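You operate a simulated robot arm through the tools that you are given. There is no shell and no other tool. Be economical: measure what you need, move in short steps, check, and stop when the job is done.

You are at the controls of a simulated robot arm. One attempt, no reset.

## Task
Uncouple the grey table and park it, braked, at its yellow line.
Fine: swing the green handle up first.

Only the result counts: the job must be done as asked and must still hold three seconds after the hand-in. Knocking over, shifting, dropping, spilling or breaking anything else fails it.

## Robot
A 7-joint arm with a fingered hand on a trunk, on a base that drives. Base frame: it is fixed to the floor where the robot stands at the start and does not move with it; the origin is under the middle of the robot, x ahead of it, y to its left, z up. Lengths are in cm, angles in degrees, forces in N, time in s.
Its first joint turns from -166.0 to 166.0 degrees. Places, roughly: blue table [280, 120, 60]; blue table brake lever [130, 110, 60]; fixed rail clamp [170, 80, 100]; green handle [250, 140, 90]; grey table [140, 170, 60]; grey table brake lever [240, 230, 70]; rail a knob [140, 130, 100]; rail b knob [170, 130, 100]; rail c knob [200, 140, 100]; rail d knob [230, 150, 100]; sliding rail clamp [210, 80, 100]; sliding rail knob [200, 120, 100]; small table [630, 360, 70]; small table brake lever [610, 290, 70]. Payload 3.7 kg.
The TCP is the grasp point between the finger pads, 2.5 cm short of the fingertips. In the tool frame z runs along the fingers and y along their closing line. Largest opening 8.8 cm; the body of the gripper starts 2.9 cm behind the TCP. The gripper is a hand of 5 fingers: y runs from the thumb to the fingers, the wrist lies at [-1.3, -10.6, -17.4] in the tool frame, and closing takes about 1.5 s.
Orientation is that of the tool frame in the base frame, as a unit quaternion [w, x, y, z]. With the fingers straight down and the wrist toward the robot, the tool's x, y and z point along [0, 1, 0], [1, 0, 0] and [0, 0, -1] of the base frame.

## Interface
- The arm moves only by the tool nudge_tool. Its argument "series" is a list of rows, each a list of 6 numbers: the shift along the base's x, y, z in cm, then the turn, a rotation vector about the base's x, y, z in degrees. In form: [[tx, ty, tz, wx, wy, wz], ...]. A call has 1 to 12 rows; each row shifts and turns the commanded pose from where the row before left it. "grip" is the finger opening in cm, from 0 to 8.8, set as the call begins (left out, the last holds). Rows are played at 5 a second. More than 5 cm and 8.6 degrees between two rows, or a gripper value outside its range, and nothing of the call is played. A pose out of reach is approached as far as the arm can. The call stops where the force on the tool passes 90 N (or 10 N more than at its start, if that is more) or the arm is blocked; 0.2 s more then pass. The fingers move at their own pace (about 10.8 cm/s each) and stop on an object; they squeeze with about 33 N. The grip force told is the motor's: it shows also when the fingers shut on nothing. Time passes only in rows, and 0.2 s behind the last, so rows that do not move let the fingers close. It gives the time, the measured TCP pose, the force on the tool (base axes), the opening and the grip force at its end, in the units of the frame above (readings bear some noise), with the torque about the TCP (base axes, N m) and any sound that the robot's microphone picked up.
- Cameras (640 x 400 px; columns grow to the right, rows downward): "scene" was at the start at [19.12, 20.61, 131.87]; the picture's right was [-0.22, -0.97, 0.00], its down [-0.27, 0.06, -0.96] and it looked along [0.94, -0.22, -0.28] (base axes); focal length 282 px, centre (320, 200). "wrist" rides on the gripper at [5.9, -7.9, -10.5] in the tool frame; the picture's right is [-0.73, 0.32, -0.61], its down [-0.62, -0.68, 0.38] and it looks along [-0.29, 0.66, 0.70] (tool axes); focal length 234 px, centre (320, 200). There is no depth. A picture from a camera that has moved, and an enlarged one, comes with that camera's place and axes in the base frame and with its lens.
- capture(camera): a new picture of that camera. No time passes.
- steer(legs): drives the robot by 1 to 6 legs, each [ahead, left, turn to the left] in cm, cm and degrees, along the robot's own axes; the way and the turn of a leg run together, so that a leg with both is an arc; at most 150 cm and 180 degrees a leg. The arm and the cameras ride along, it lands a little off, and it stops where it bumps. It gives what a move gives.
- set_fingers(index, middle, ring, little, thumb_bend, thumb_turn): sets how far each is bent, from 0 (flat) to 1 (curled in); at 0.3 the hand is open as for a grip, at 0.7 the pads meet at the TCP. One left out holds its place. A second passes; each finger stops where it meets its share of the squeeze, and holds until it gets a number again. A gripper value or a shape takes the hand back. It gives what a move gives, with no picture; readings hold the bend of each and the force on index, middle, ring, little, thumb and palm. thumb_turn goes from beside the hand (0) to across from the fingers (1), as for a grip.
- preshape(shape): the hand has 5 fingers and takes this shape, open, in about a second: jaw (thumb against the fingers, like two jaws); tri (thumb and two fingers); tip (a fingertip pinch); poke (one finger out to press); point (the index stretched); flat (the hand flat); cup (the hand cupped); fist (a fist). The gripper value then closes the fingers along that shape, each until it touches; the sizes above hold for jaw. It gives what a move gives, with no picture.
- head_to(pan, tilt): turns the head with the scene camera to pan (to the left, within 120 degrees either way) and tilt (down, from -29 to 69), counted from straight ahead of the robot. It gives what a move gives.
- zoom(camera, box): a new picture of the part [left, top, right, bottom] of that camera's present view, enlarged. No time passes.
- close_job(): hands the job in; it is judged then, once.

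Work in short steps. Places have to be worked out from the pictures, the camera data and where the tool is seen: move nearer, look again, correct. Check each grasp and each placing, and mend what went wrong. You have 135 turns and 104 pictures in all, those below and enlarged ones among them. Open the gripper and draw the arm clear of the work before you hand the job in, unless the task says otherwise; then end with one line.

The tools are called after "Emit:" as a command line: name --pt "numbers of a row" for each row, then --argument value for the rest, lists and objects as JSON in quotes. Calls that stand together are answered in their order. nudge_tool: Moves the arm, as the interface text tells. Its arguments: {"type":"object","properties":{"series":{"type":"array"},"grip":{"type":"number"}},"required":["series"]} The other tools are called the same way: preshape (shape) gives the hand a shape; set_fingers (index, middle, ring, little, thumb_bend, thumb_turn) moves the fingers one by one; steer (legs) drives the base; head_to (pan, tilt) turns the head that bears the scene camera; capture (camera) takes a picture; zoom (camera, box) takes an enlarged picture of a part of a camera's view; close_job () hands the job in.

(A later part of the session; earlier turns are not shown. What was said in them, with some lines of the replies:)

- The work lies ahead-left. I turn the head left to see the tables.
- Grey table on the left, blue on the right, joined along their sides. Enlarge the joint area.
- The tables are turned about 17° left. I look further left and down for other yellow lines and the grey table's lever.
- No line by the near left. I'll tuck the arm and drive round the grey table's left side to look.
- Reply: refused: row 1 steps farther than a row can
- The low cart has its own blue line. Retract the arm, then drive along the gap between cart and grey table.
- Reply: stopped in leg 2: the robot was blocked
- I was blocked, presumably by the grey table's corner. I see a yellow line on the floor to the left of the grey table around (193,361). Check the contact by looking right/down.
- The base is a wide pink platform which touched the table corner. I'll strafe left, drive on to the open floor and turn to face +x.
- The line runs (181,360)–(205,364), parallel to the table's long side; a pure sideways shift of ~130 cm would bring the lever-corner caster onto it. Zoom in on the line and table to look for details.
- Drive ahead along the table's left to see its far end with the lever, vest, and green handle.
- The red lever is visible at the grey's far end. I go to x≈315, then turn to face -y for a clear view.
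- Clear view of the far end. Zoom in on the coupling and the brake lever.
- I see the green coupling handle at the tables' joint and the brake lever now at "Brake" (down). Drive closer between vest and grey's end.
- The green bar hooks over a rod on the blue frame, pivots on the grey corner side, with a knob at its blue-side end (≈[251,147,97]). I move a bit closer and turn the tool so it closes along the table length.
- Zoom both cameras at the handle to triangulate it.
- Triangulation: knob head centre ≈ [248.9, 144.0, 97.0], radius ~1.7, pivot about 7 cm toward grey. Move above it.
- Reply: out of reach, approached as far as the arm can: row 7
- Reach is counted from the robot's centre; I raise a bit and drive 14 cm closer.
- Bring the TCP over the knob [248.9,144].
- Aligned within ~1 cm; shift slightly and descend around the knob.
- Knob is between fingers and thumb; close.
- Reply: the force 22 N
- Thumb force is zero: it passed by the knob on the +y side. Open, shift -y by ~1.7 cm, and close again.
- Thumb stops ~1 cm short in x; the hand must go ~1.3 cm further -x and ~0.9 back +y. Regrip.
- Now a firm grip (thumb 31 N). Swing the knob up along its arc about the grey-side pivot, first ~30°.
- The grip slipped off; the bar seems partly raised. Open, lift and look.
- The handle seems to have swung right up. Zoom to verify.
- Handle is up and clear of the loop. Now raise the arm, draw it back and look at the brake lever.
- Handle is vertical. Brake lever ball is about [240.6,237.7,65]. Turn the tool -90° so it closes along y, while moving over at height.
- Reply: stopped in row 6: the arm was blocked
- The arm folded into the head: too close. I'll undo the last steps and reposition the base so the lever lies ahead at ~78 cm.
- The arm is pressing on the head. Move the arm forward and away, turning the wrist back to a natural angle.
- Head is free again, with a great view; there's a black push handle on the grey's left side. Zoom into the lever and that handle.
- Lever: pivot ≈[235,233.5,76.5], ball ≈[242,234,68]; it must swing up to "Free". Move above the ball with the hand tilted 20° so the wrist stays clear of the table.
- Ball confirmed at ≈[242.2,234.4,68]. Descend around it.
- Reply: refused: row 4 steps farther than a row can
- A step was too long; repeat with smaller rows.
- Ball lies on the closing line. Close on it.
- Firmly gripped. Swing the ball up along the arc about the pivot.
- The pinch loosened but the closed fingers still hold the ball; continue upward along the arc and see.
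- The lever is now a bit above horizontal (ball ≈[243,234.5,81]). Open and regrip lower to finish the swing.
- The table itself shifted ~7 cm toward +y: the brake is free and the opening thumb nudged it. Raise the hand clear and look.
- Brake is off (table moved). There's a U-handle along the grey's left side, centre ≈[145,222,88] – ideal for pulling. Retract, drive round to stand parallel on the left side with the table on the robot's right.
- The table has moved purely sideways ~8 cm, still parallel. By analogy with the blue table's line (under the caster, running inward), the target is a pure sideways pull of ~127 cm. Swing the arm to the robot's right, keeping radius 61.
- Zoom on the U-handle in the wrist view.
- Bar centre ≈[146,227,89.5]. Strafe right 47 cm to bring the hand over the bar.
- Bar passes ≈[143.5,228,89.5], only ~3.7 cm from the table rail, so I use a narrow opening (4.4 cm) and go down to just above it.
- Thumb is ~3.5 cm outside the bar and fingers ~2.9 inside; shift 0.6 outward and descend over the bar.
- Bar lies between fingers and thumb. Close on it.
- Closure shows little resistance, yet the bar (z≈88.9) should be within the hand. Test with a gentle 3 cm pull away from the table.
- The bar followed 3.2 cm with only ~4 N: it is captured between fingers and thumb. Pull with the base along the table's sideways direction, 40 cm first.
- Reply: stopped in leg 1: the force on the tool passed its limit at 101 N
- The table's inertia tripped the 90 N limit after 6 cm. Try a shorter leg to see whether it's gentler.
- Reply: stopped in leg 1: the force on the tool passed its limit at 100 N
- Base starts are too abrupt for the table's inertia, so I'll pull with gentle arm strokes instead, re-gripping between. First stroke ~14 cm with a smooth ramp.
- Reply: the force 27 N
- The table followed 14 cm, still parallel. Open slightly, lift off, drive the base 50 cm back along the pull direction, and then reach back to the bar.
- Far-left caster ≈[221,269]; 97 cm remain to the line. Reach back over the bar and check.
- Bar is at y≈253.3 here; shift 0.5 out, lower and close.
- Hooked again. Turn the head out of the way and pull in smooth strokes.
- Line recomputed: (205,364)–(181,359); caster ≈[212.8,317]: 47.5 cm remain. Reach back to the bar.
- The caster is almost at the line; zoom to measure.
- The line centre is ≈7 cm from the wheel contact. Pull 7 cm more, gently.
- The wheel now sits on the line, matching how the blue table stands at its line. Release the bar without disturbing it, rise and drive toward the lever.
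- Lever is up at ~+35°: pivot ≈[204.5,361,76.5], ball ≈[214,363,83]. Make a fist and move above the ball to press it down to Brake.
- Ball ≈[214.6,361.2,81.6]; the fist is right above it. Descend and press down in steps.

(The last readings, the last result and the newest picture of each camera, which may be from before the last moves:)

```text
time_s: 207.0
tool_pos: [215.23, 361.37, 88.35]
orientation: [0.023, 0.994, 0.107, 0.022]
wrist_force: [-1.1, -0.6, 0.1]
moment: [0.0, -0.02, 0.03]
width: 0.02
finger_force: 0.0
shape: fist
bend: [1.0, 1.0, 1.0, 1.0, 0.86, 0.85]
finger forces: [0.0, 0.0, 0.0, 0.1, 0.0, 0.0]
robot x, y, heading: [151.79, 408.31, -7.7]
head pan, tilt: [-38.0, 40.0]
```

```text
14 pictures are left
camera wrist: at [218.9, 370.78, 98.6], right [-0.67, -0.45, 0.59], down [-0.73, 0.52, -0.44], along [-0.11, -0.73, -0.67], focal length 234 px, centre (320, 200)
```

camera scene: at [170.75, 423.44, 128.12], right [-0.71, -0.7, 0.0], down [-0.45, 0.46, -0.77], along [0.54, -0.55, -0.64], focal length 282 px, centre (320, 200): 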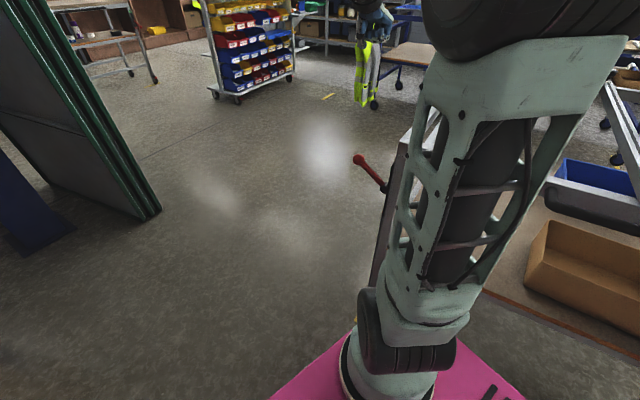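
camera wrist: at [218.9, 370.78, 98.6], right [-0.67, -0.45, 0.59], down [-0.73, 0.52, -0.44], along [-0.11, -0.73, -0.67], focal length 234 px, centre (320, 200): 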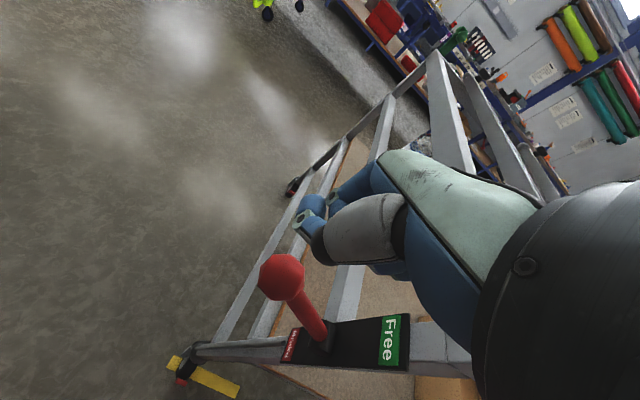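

Ball lies under the fist. Press down.

Emit:
nudge_tool --pt "0 0 -1.5 0 0 0" --pt "0 0 -1.5 0 0 0" --pt "0 0 -1.5 0 0 0" --pt "0 0 -1.5 0 0 0" --pt "0 0 -1.5 0 0 0" --pt "0 0 -1.5 0 0 0" --pt "0 0 -1.5 0 0 0" --pt "0 0 -1.5 0 0 0"

Emit:
capture --camera "wrist"

```text
time_s: 208.8
tool_pos: [215.49, 361.55, 76.37]
orientation: [0.023, 0.994, 0.107, 0.022]
wrist_force: [34.7, 3.0, 5.5]
moment: [0.0, 0.12, -0.28]
width: 8.06
finger_force: 0.1
shape: fist
bend: [1.0, 1.0, 1.0, 1.0, 0.82, 0.69]
finger forces: [2.7, 0.0, 0.1, 0.1, 30.5, 0.1]
robot x, y, heading: [151.88, 408.65, -7.8]
head pan, tilt: [-38.0, 40.0]
```

```text
13 pictures are left
camera wrist: at [219.02, 370.89, 86.57], right [-0.67, -0.45, 0.59], down [-0.74, 0.52, -0.44], along [-0.11, -0.73, -0.67], focal length 234 px, centre (320, 200)
```

wrist: 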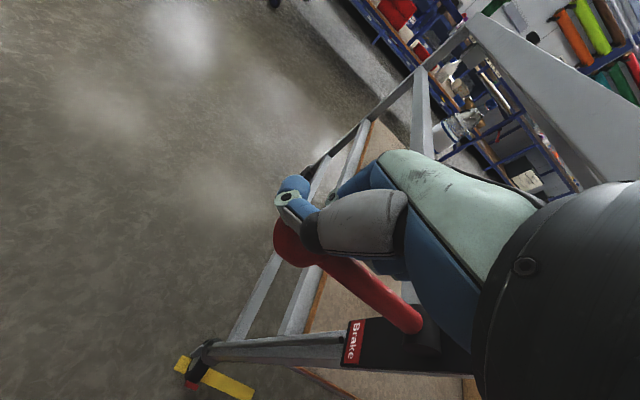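

The lever is going down; side force shows I should sit ~1.5 cm further out. Continue pressing.

Emit:
nudge_tool --pt "0.8 0.1 0 0 0 0" --pt "0.8 0.1 -1.2 0 0 0" --pt "0 0 -1.5 0 0 0" --pt "0 0 -1.5 0 0 0" --pt "0 0 -1.5 0 0 0"

Emit:
capture --camera "wrist"

```text
time_s: 210.0
tool_pos: [216.98, 361.61, 70.69]
orientation: [0.023, 0.994, 0.106, 0.021]
wrist_force: [0.7, -0.3, 0.8]
moment: [0.02, -0.02, 0.02]
width: 8.07
finger_force: 0.0
shape: fist
bend: [1.0, 1.0, 1.0, 1.0, 0.86, 0.85]
finger forces: [0.0, 0.0, 0.1, 0.1, 0.0, 0.0]
robot x, y, heading: [151.95, 408.2, -7.5]
head pan, tilt: [-38.0, 40.0]
```

```text
12 pictures are left
camera wrist: at [220.52, 371.03, 80.84], right [-0.67, -0.44, 0.6], down [-0.73, 0.52, -0.44], along [-0.11, -0.73, -0.67], focal length 234 px, centre (320, 200)
```

wrist: 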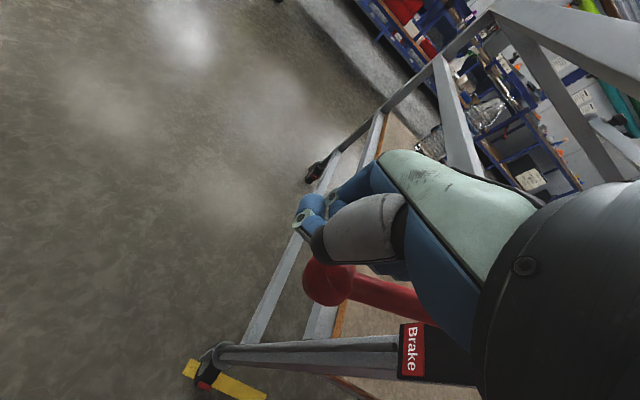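

No force now; the lever appears to have dropped toward Brake. Lift away and look.

Emit:
nudge_tool --pt "2.5 0.5 1 0 0 0" --pt "2 0.5 4 0 0 0" --pt "0 0 4.5 0 0 0" --pt "0 0 4.5 0 0 0" --pt "0 0 4.5 0 0 0" --pt "0 0 4.5 0 0 0" --pt "0 0 4.5 0 0 0" --pt "0 0 4.5 0 0 0" --pt "0 0 4.5 0 0 0"

Emit:
capture --camera "wrist"

Emit:
zoom --camera "scene" --box '[320, 120, 440, 220]'

```text
time_s: 212.0
tool_pos: [221.54, 362.72, 107.14]
orientation: [0.022, 0.994, 0.107, 0.021]
wrist_force: [0.7, -1.0, 0.3]
moment: [0.0, 0.01, 0.0]
width: 8.03
finger_force: 0.0
shape: fist
bend: [1.0, 1.0, 1.0, 1.0, 0.86, 0.85]
finger forces: [0.0, 0.1, 0.0, 0.0, 0.1, 0.0]
robot x, y, heading: [151.94, 408.42, -7.4]
head pan, tilt: [-38.0, 40.0]
```

```text
11 pictures are left
camera wrist: at [225.07, 372.16, 117.53], right [-0.67, -0.45, 0.59], down [-0.73, 0.52, -0.44], along [-0.11, -0.73, -0.67], focal length 234 px, centre (320, 200)
```

wrist: 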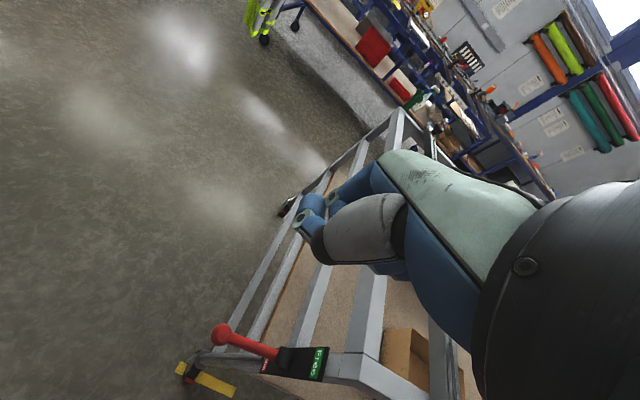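

```text
4.00 times, centred on (380, 170) of scene
camera zoom: at [170.76, 423.44, 128.12], right [-0.71, -0.7, 0.0], down [-0.45, 0.46, -0.77], along [0.54, -0.55, -0.64], focal length 1130 px, centre (80, 320)
```

zoom: 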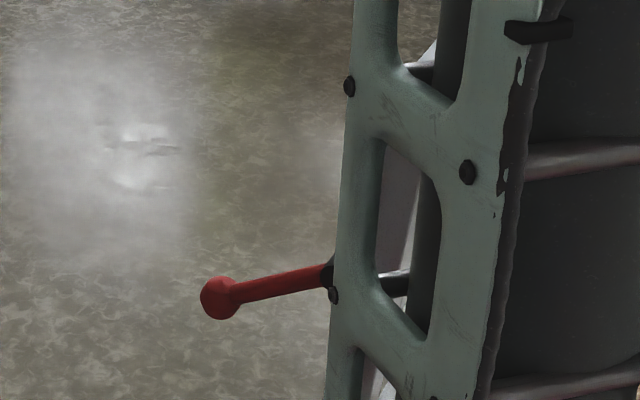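

Ball at ≈[214.6,362,68.6] (about -39°), initially it was ~-50°. Press down again a bit further until it resists.

Emit:
nudge_tool --pt "-1.2 0 -4.5 0 0 0" --pt "-1.2 0 -4.5 0 0 0" --pt "-1.2 0 -4.5 0 0 0" --pt "-1.4 0 -4.5 0 0 0" --pt "0 0 -4.5 0 0 0" --pt "0 0 -4.5 0 0 0" --pt "0 0 -4.5 0 0 0" --pt "0 0 -3 0 0 0"

Emit:
nudge_tool --pt "0 0 -1 0 0 0" --pt "0 0 -1 0 0 0" --pt "0 0 -1 0 0 0" --pt "0 0 -1 0 0 0" --pt "0 0 -1 0 0 0"

Emit:
capture --camera "wrist"

```text
time_s: 213.8
tool_pos: [216.23, 362.58, 72.58]
orientation: [0.023, 0.994, 0.107, 0.021]
wrist_force: [-1.1, 0.4, 0.1]
moment: [0.0, 0.0, -0.01]
width: 8.06
finger_force: 0.0
shape: fist
bend: [1.0, 1.0, 1.0, 1.0, 0.86, 0.85]
finger forces: [0.1, 0.0, 0.0, 0.0, 0.1, 0.1]
robot x, y, heading: [151.88, 408.38, -7.6]
head pan, tilt: [-38.0, 40.0]
```

```text
time_s: 215.1
tool_pos: [216.68, 361.6, 68.51]
orientation: [0.036, 0.994, 0.104, 0.026]
wrist_force: [0.8, -2.2, 23.2]
moment: [-0.09, 0.45, 0.03]
width: 8.03
finger_force: 0.0
shape: fist
bend: [1.0, 1.0, 1.0, 1.0, 0.86, 0.85]
finger forces: [0.1, 5.6, 16.7, 0.0, 0.0, 0.1]
robot x, y, heading: [151.97, 408.45, -7.5]
head pan, tilt: [-38.0, 40.0]
stopped in row 5: the force on the tool passed its limit at 106 N (the readings are from after the stop); the commanded pose is now the measured one
```

```text
9 pictures are left
camera wrist: at [220.11, 371.29, 78.68], right [-0.68, -0.43, 0.6], down [-0.73, 0.51, -0.46], along [-0.11, -0.75, -0.66], focal length 234 px, centre (320, 200)
```

wrist: 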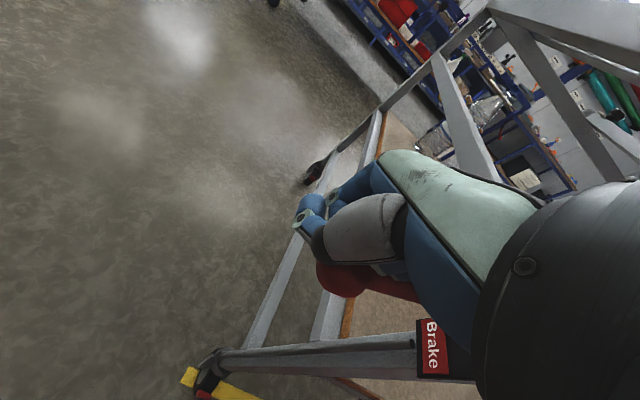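

It resisted at 106 N, so the lever is at its Brake stop. Lift off, open the hand and back away, then verify.

Emit:
nudge_tool --pt "0.5 0 1 0 0 0" --pt "1.5 0.5 4 0 0 0" --pt "1 0.5 4.5 0 0 0" --pt "0 0 4.5 0 0 0" --pt "0 0 4.5 0 0 0" --pt "0 0 4.5 0 0 0" --pt "0 0 4.5 0 0 0" --pt "0 0 4.5 0 0 0" --pt "0 0 4.5 0 0 0" --pt "0 0 4.5 0 0 0"

Emit:
capture --camera "wrist"

Emit:
nudge_tool --pt "0 4.5 1 0 0 0" --pt "0 4.5 1 0 0 0" --pt "0 4.5 1 0 0 0" --pt "0 4.5 0 0 0 0" --pt "0 4.5 0 0 0 0" --pt "0 4.5 0 0 0 0" --grip 8.8

Emit:
head_to --pan -48 --tilt 40

Emit:
capture --camera "scene"

```text
time_s: 217.3
tool_pos: [219.67, 362.6, 109.16]
orientation: [0.033, 0.994, 0.103, 0.024]
wrist_force: [-0.5, 0.8, 0.5]
moment: [-0.02, 0.01, 0.04]
width: 8.05
finger_force: 0.0
shape: fist
bend: [1.0, 1.0, 1.0, 1.0, 0.86, 0.85]
finger forces: [0.0, 0.0, 0.0, 0.0, 0.0, 0.0]
robot x, y, heading: [151.88, 408.49, -7.5]
head pan, tilt: [-38.0, 40.0]
```

```text
8 pictures are left
camera wrist: at [223.24, 372.24, 119.36], right [-0.68, -0.43, 0.6], down [-0.73, 0.51, -0.46], along [-0.11, -0.74, -0.66], focal length 234 px, centre (320, 200)
```

wrist: 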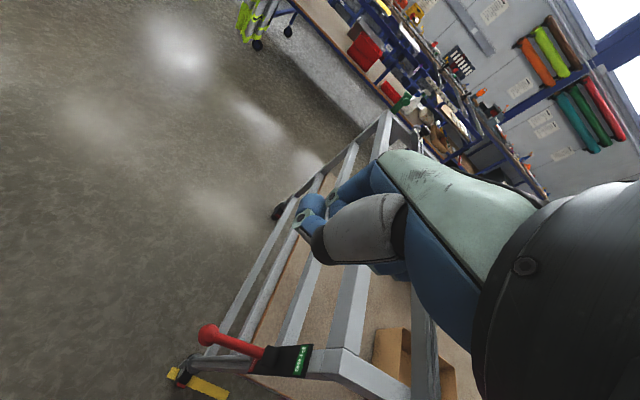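

```text
time_s: 218.7
tool_pos: [219.26, 389.98, 112.35]
orientation: [0.034, 0.994, 0.102, 0.025]
wrist_force: [0.1, 0.0, 0.1]
moment: [-0.05, 0.0, 0.03]
width: 8.04
finger_force: 0.2
shape: fist
bend: [1.0, 1.0, 1.0, 1.0, 0.86, 0.85]
finger forces: [0.0, 0.0, 0.1, 0.0, 0.0, 0.0]
robot x, y, heading: [151.99, 408.51, -7.5]
head pan, tilt: [-38.0, 40.0]
```

```text
time_s: 219.4
tool_pos: [219.28, 389.88, 112.38]
orientation: [0.034, 0.994, 0.104, 0.026]
wrist_force: [-0.1, -0.2, 0.2]
moment: [-0.01, 0.02, 0.01]
width: 8.03
finger_force: 0.1
shape: fist
bend: [1.0, 1.0, 1.0, 1.0, 0.86, 0.85]
finger forces: [0.0, 0.1, 0.0, 0.0, 0.0, 0.0]
robot x, y, heading: [152.29, 408.39, -7.2]
head pan, tilt: [-48.0, 40.0]
```

```text
7 pictures are left
camera scene: at [169.6, 422.48, 128.12], right [-0.82, -0.57, 0.0], down [-0.36, 0.53, -0.77], along [0.43, -0.63, -0.64], focal length 282 px, centre (320, 200)
```

scene: 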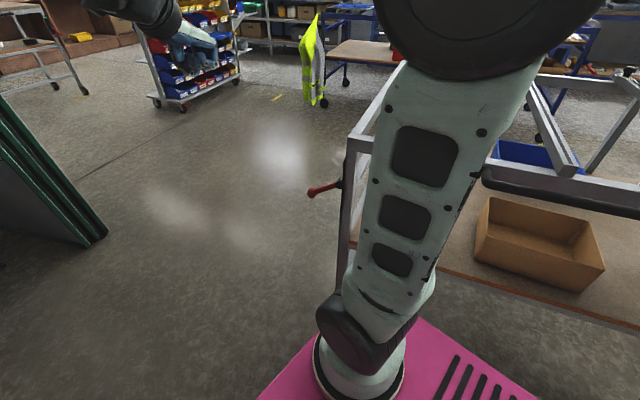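

Lever ball is at z≈68.1, identical to its original braked height. Drive off to the open floor for a last overall check.

Emit:
preshape --shape "jaw"

Emit:
steer --legs '[[0, 12, 0], [85, 11, 0]]'

Emit:
head_to --pan -118 --tilt 32

Emit:
capture --camera "scene"

```text
time_s: 220.3
tool_pos: [219.3, 389.95, 112.32]
orientation: [0.033, 0.994, 0.104, 0.024]
wrist_force: [-0.7, -0.2, 0.0]
moment: [-0.04, -0.01, 0.0]
width: 8.76
finger_force: 0.1
shape: jaw
bend: [0.3, 0.3, 0.3, 0.3, 0.3, 0.97]
finger forces: [0.0, 0.0, 0.1, 0.1, 0.1, 0.0]
robot x, y, heading: [151.86, 408.34, -7.4]
head pan, tilt: [-48.0, 40.0]
```

```text
time_s: 225.6
tool_pos: [303.88, 402.28, 112.23]
orientation: [0.033, 0.994, 0.102, 0.025]
wrist_force: [-1.0, -0.1, -0.4]
moment: [0.01, 0.03, 0.02]
width: 8.77
finger_force: 0.1
shape: jaw
bend: [0.3, 0.3, 0.3, 0.3, 0.3, 0.97]
finger forces: [0.0, 0.1, 0.0, 0.0, 0.0, 0.0]
robot x, y, heading: [236.41, 420.46, -7.7]
head pan, tilt: [-48.0, 40.0]
```

```text
time_s: 227.0
tool_pos: [303.89, 402.22, 112.42]
orientation: [0.033, 0.994, 0.102, 0.025]
wrist_force: [0.0, -0.4, -0.8]
moment: [0.03, 0.0, 0.04]
width: 8.76
finger_force: 0.0
shape: jaw
bend: [0.3, 0.3, 0.3, 0.3, 0.3, 0.97]
finger forces: [0.0, 0.1, 0.1, 0.0, 0.1, 0.0]
robot x, y, heading: [236.41, 420.7, -7.6]
head pan, tilt: [-118.0, 32.0]
```

```text
6 pictures are left
camera scene: at [244.19, 434.48, 129.34], right [-0.81, 0.58, 0.0], down [0.31, 0.43, -0.85], along [-0.49, -0.69, -0.53], focal length 282 px, centre (320, 200)
```

scene: 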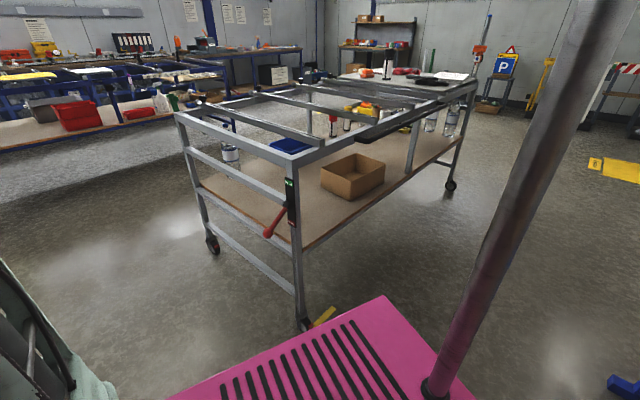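

Emit:
zoom --camera "scene" --box '[240, 160, 360, 340]'

Emit:
zoom --camera "scene" --box '[270, 40, 490, 180]'

```text
2.22 times, centred on (300, 250) of scene
camera zoom: at [244.19, 434.48, 129.34], right [-0.81, 0.58, 0.0], down [0.31, 0.43, -0.85], along [-0.49, -0.69, -0.53], focal length 628 px, centre (364, 89)
```

zoom: 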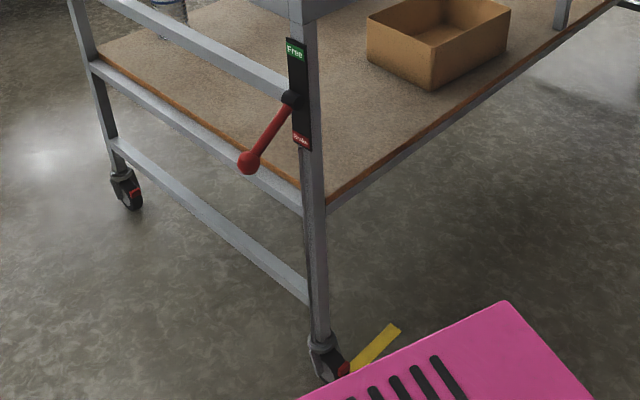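

```text
2.86 times, centred on (380, 110) of scene
camera zoom: at [244.19, 434.48, 129.34], right [-0.81, 0.58, 0.0], down [0.31, 0.43, -0.85], along [-0.49, -0.69, -0.53], focal length 807 px, centre (149, 457)
```

zoom: 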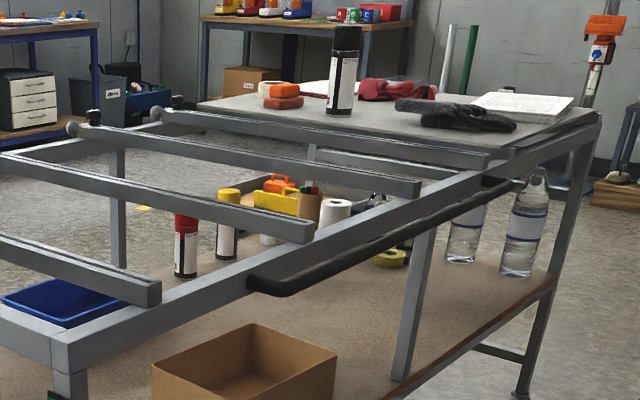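

The grey table stands with its wheel on the yellow line and the lever at Brake. Its contents are upright and the arm is clear, so I hand in.

Emit:
close_job

```text
The job is handed in.
```

The green handle was swung up first, and the grey table is uncoupled, pulled sideways to its yellow line and braked, with the arm clear and the contents upright in the last picture.
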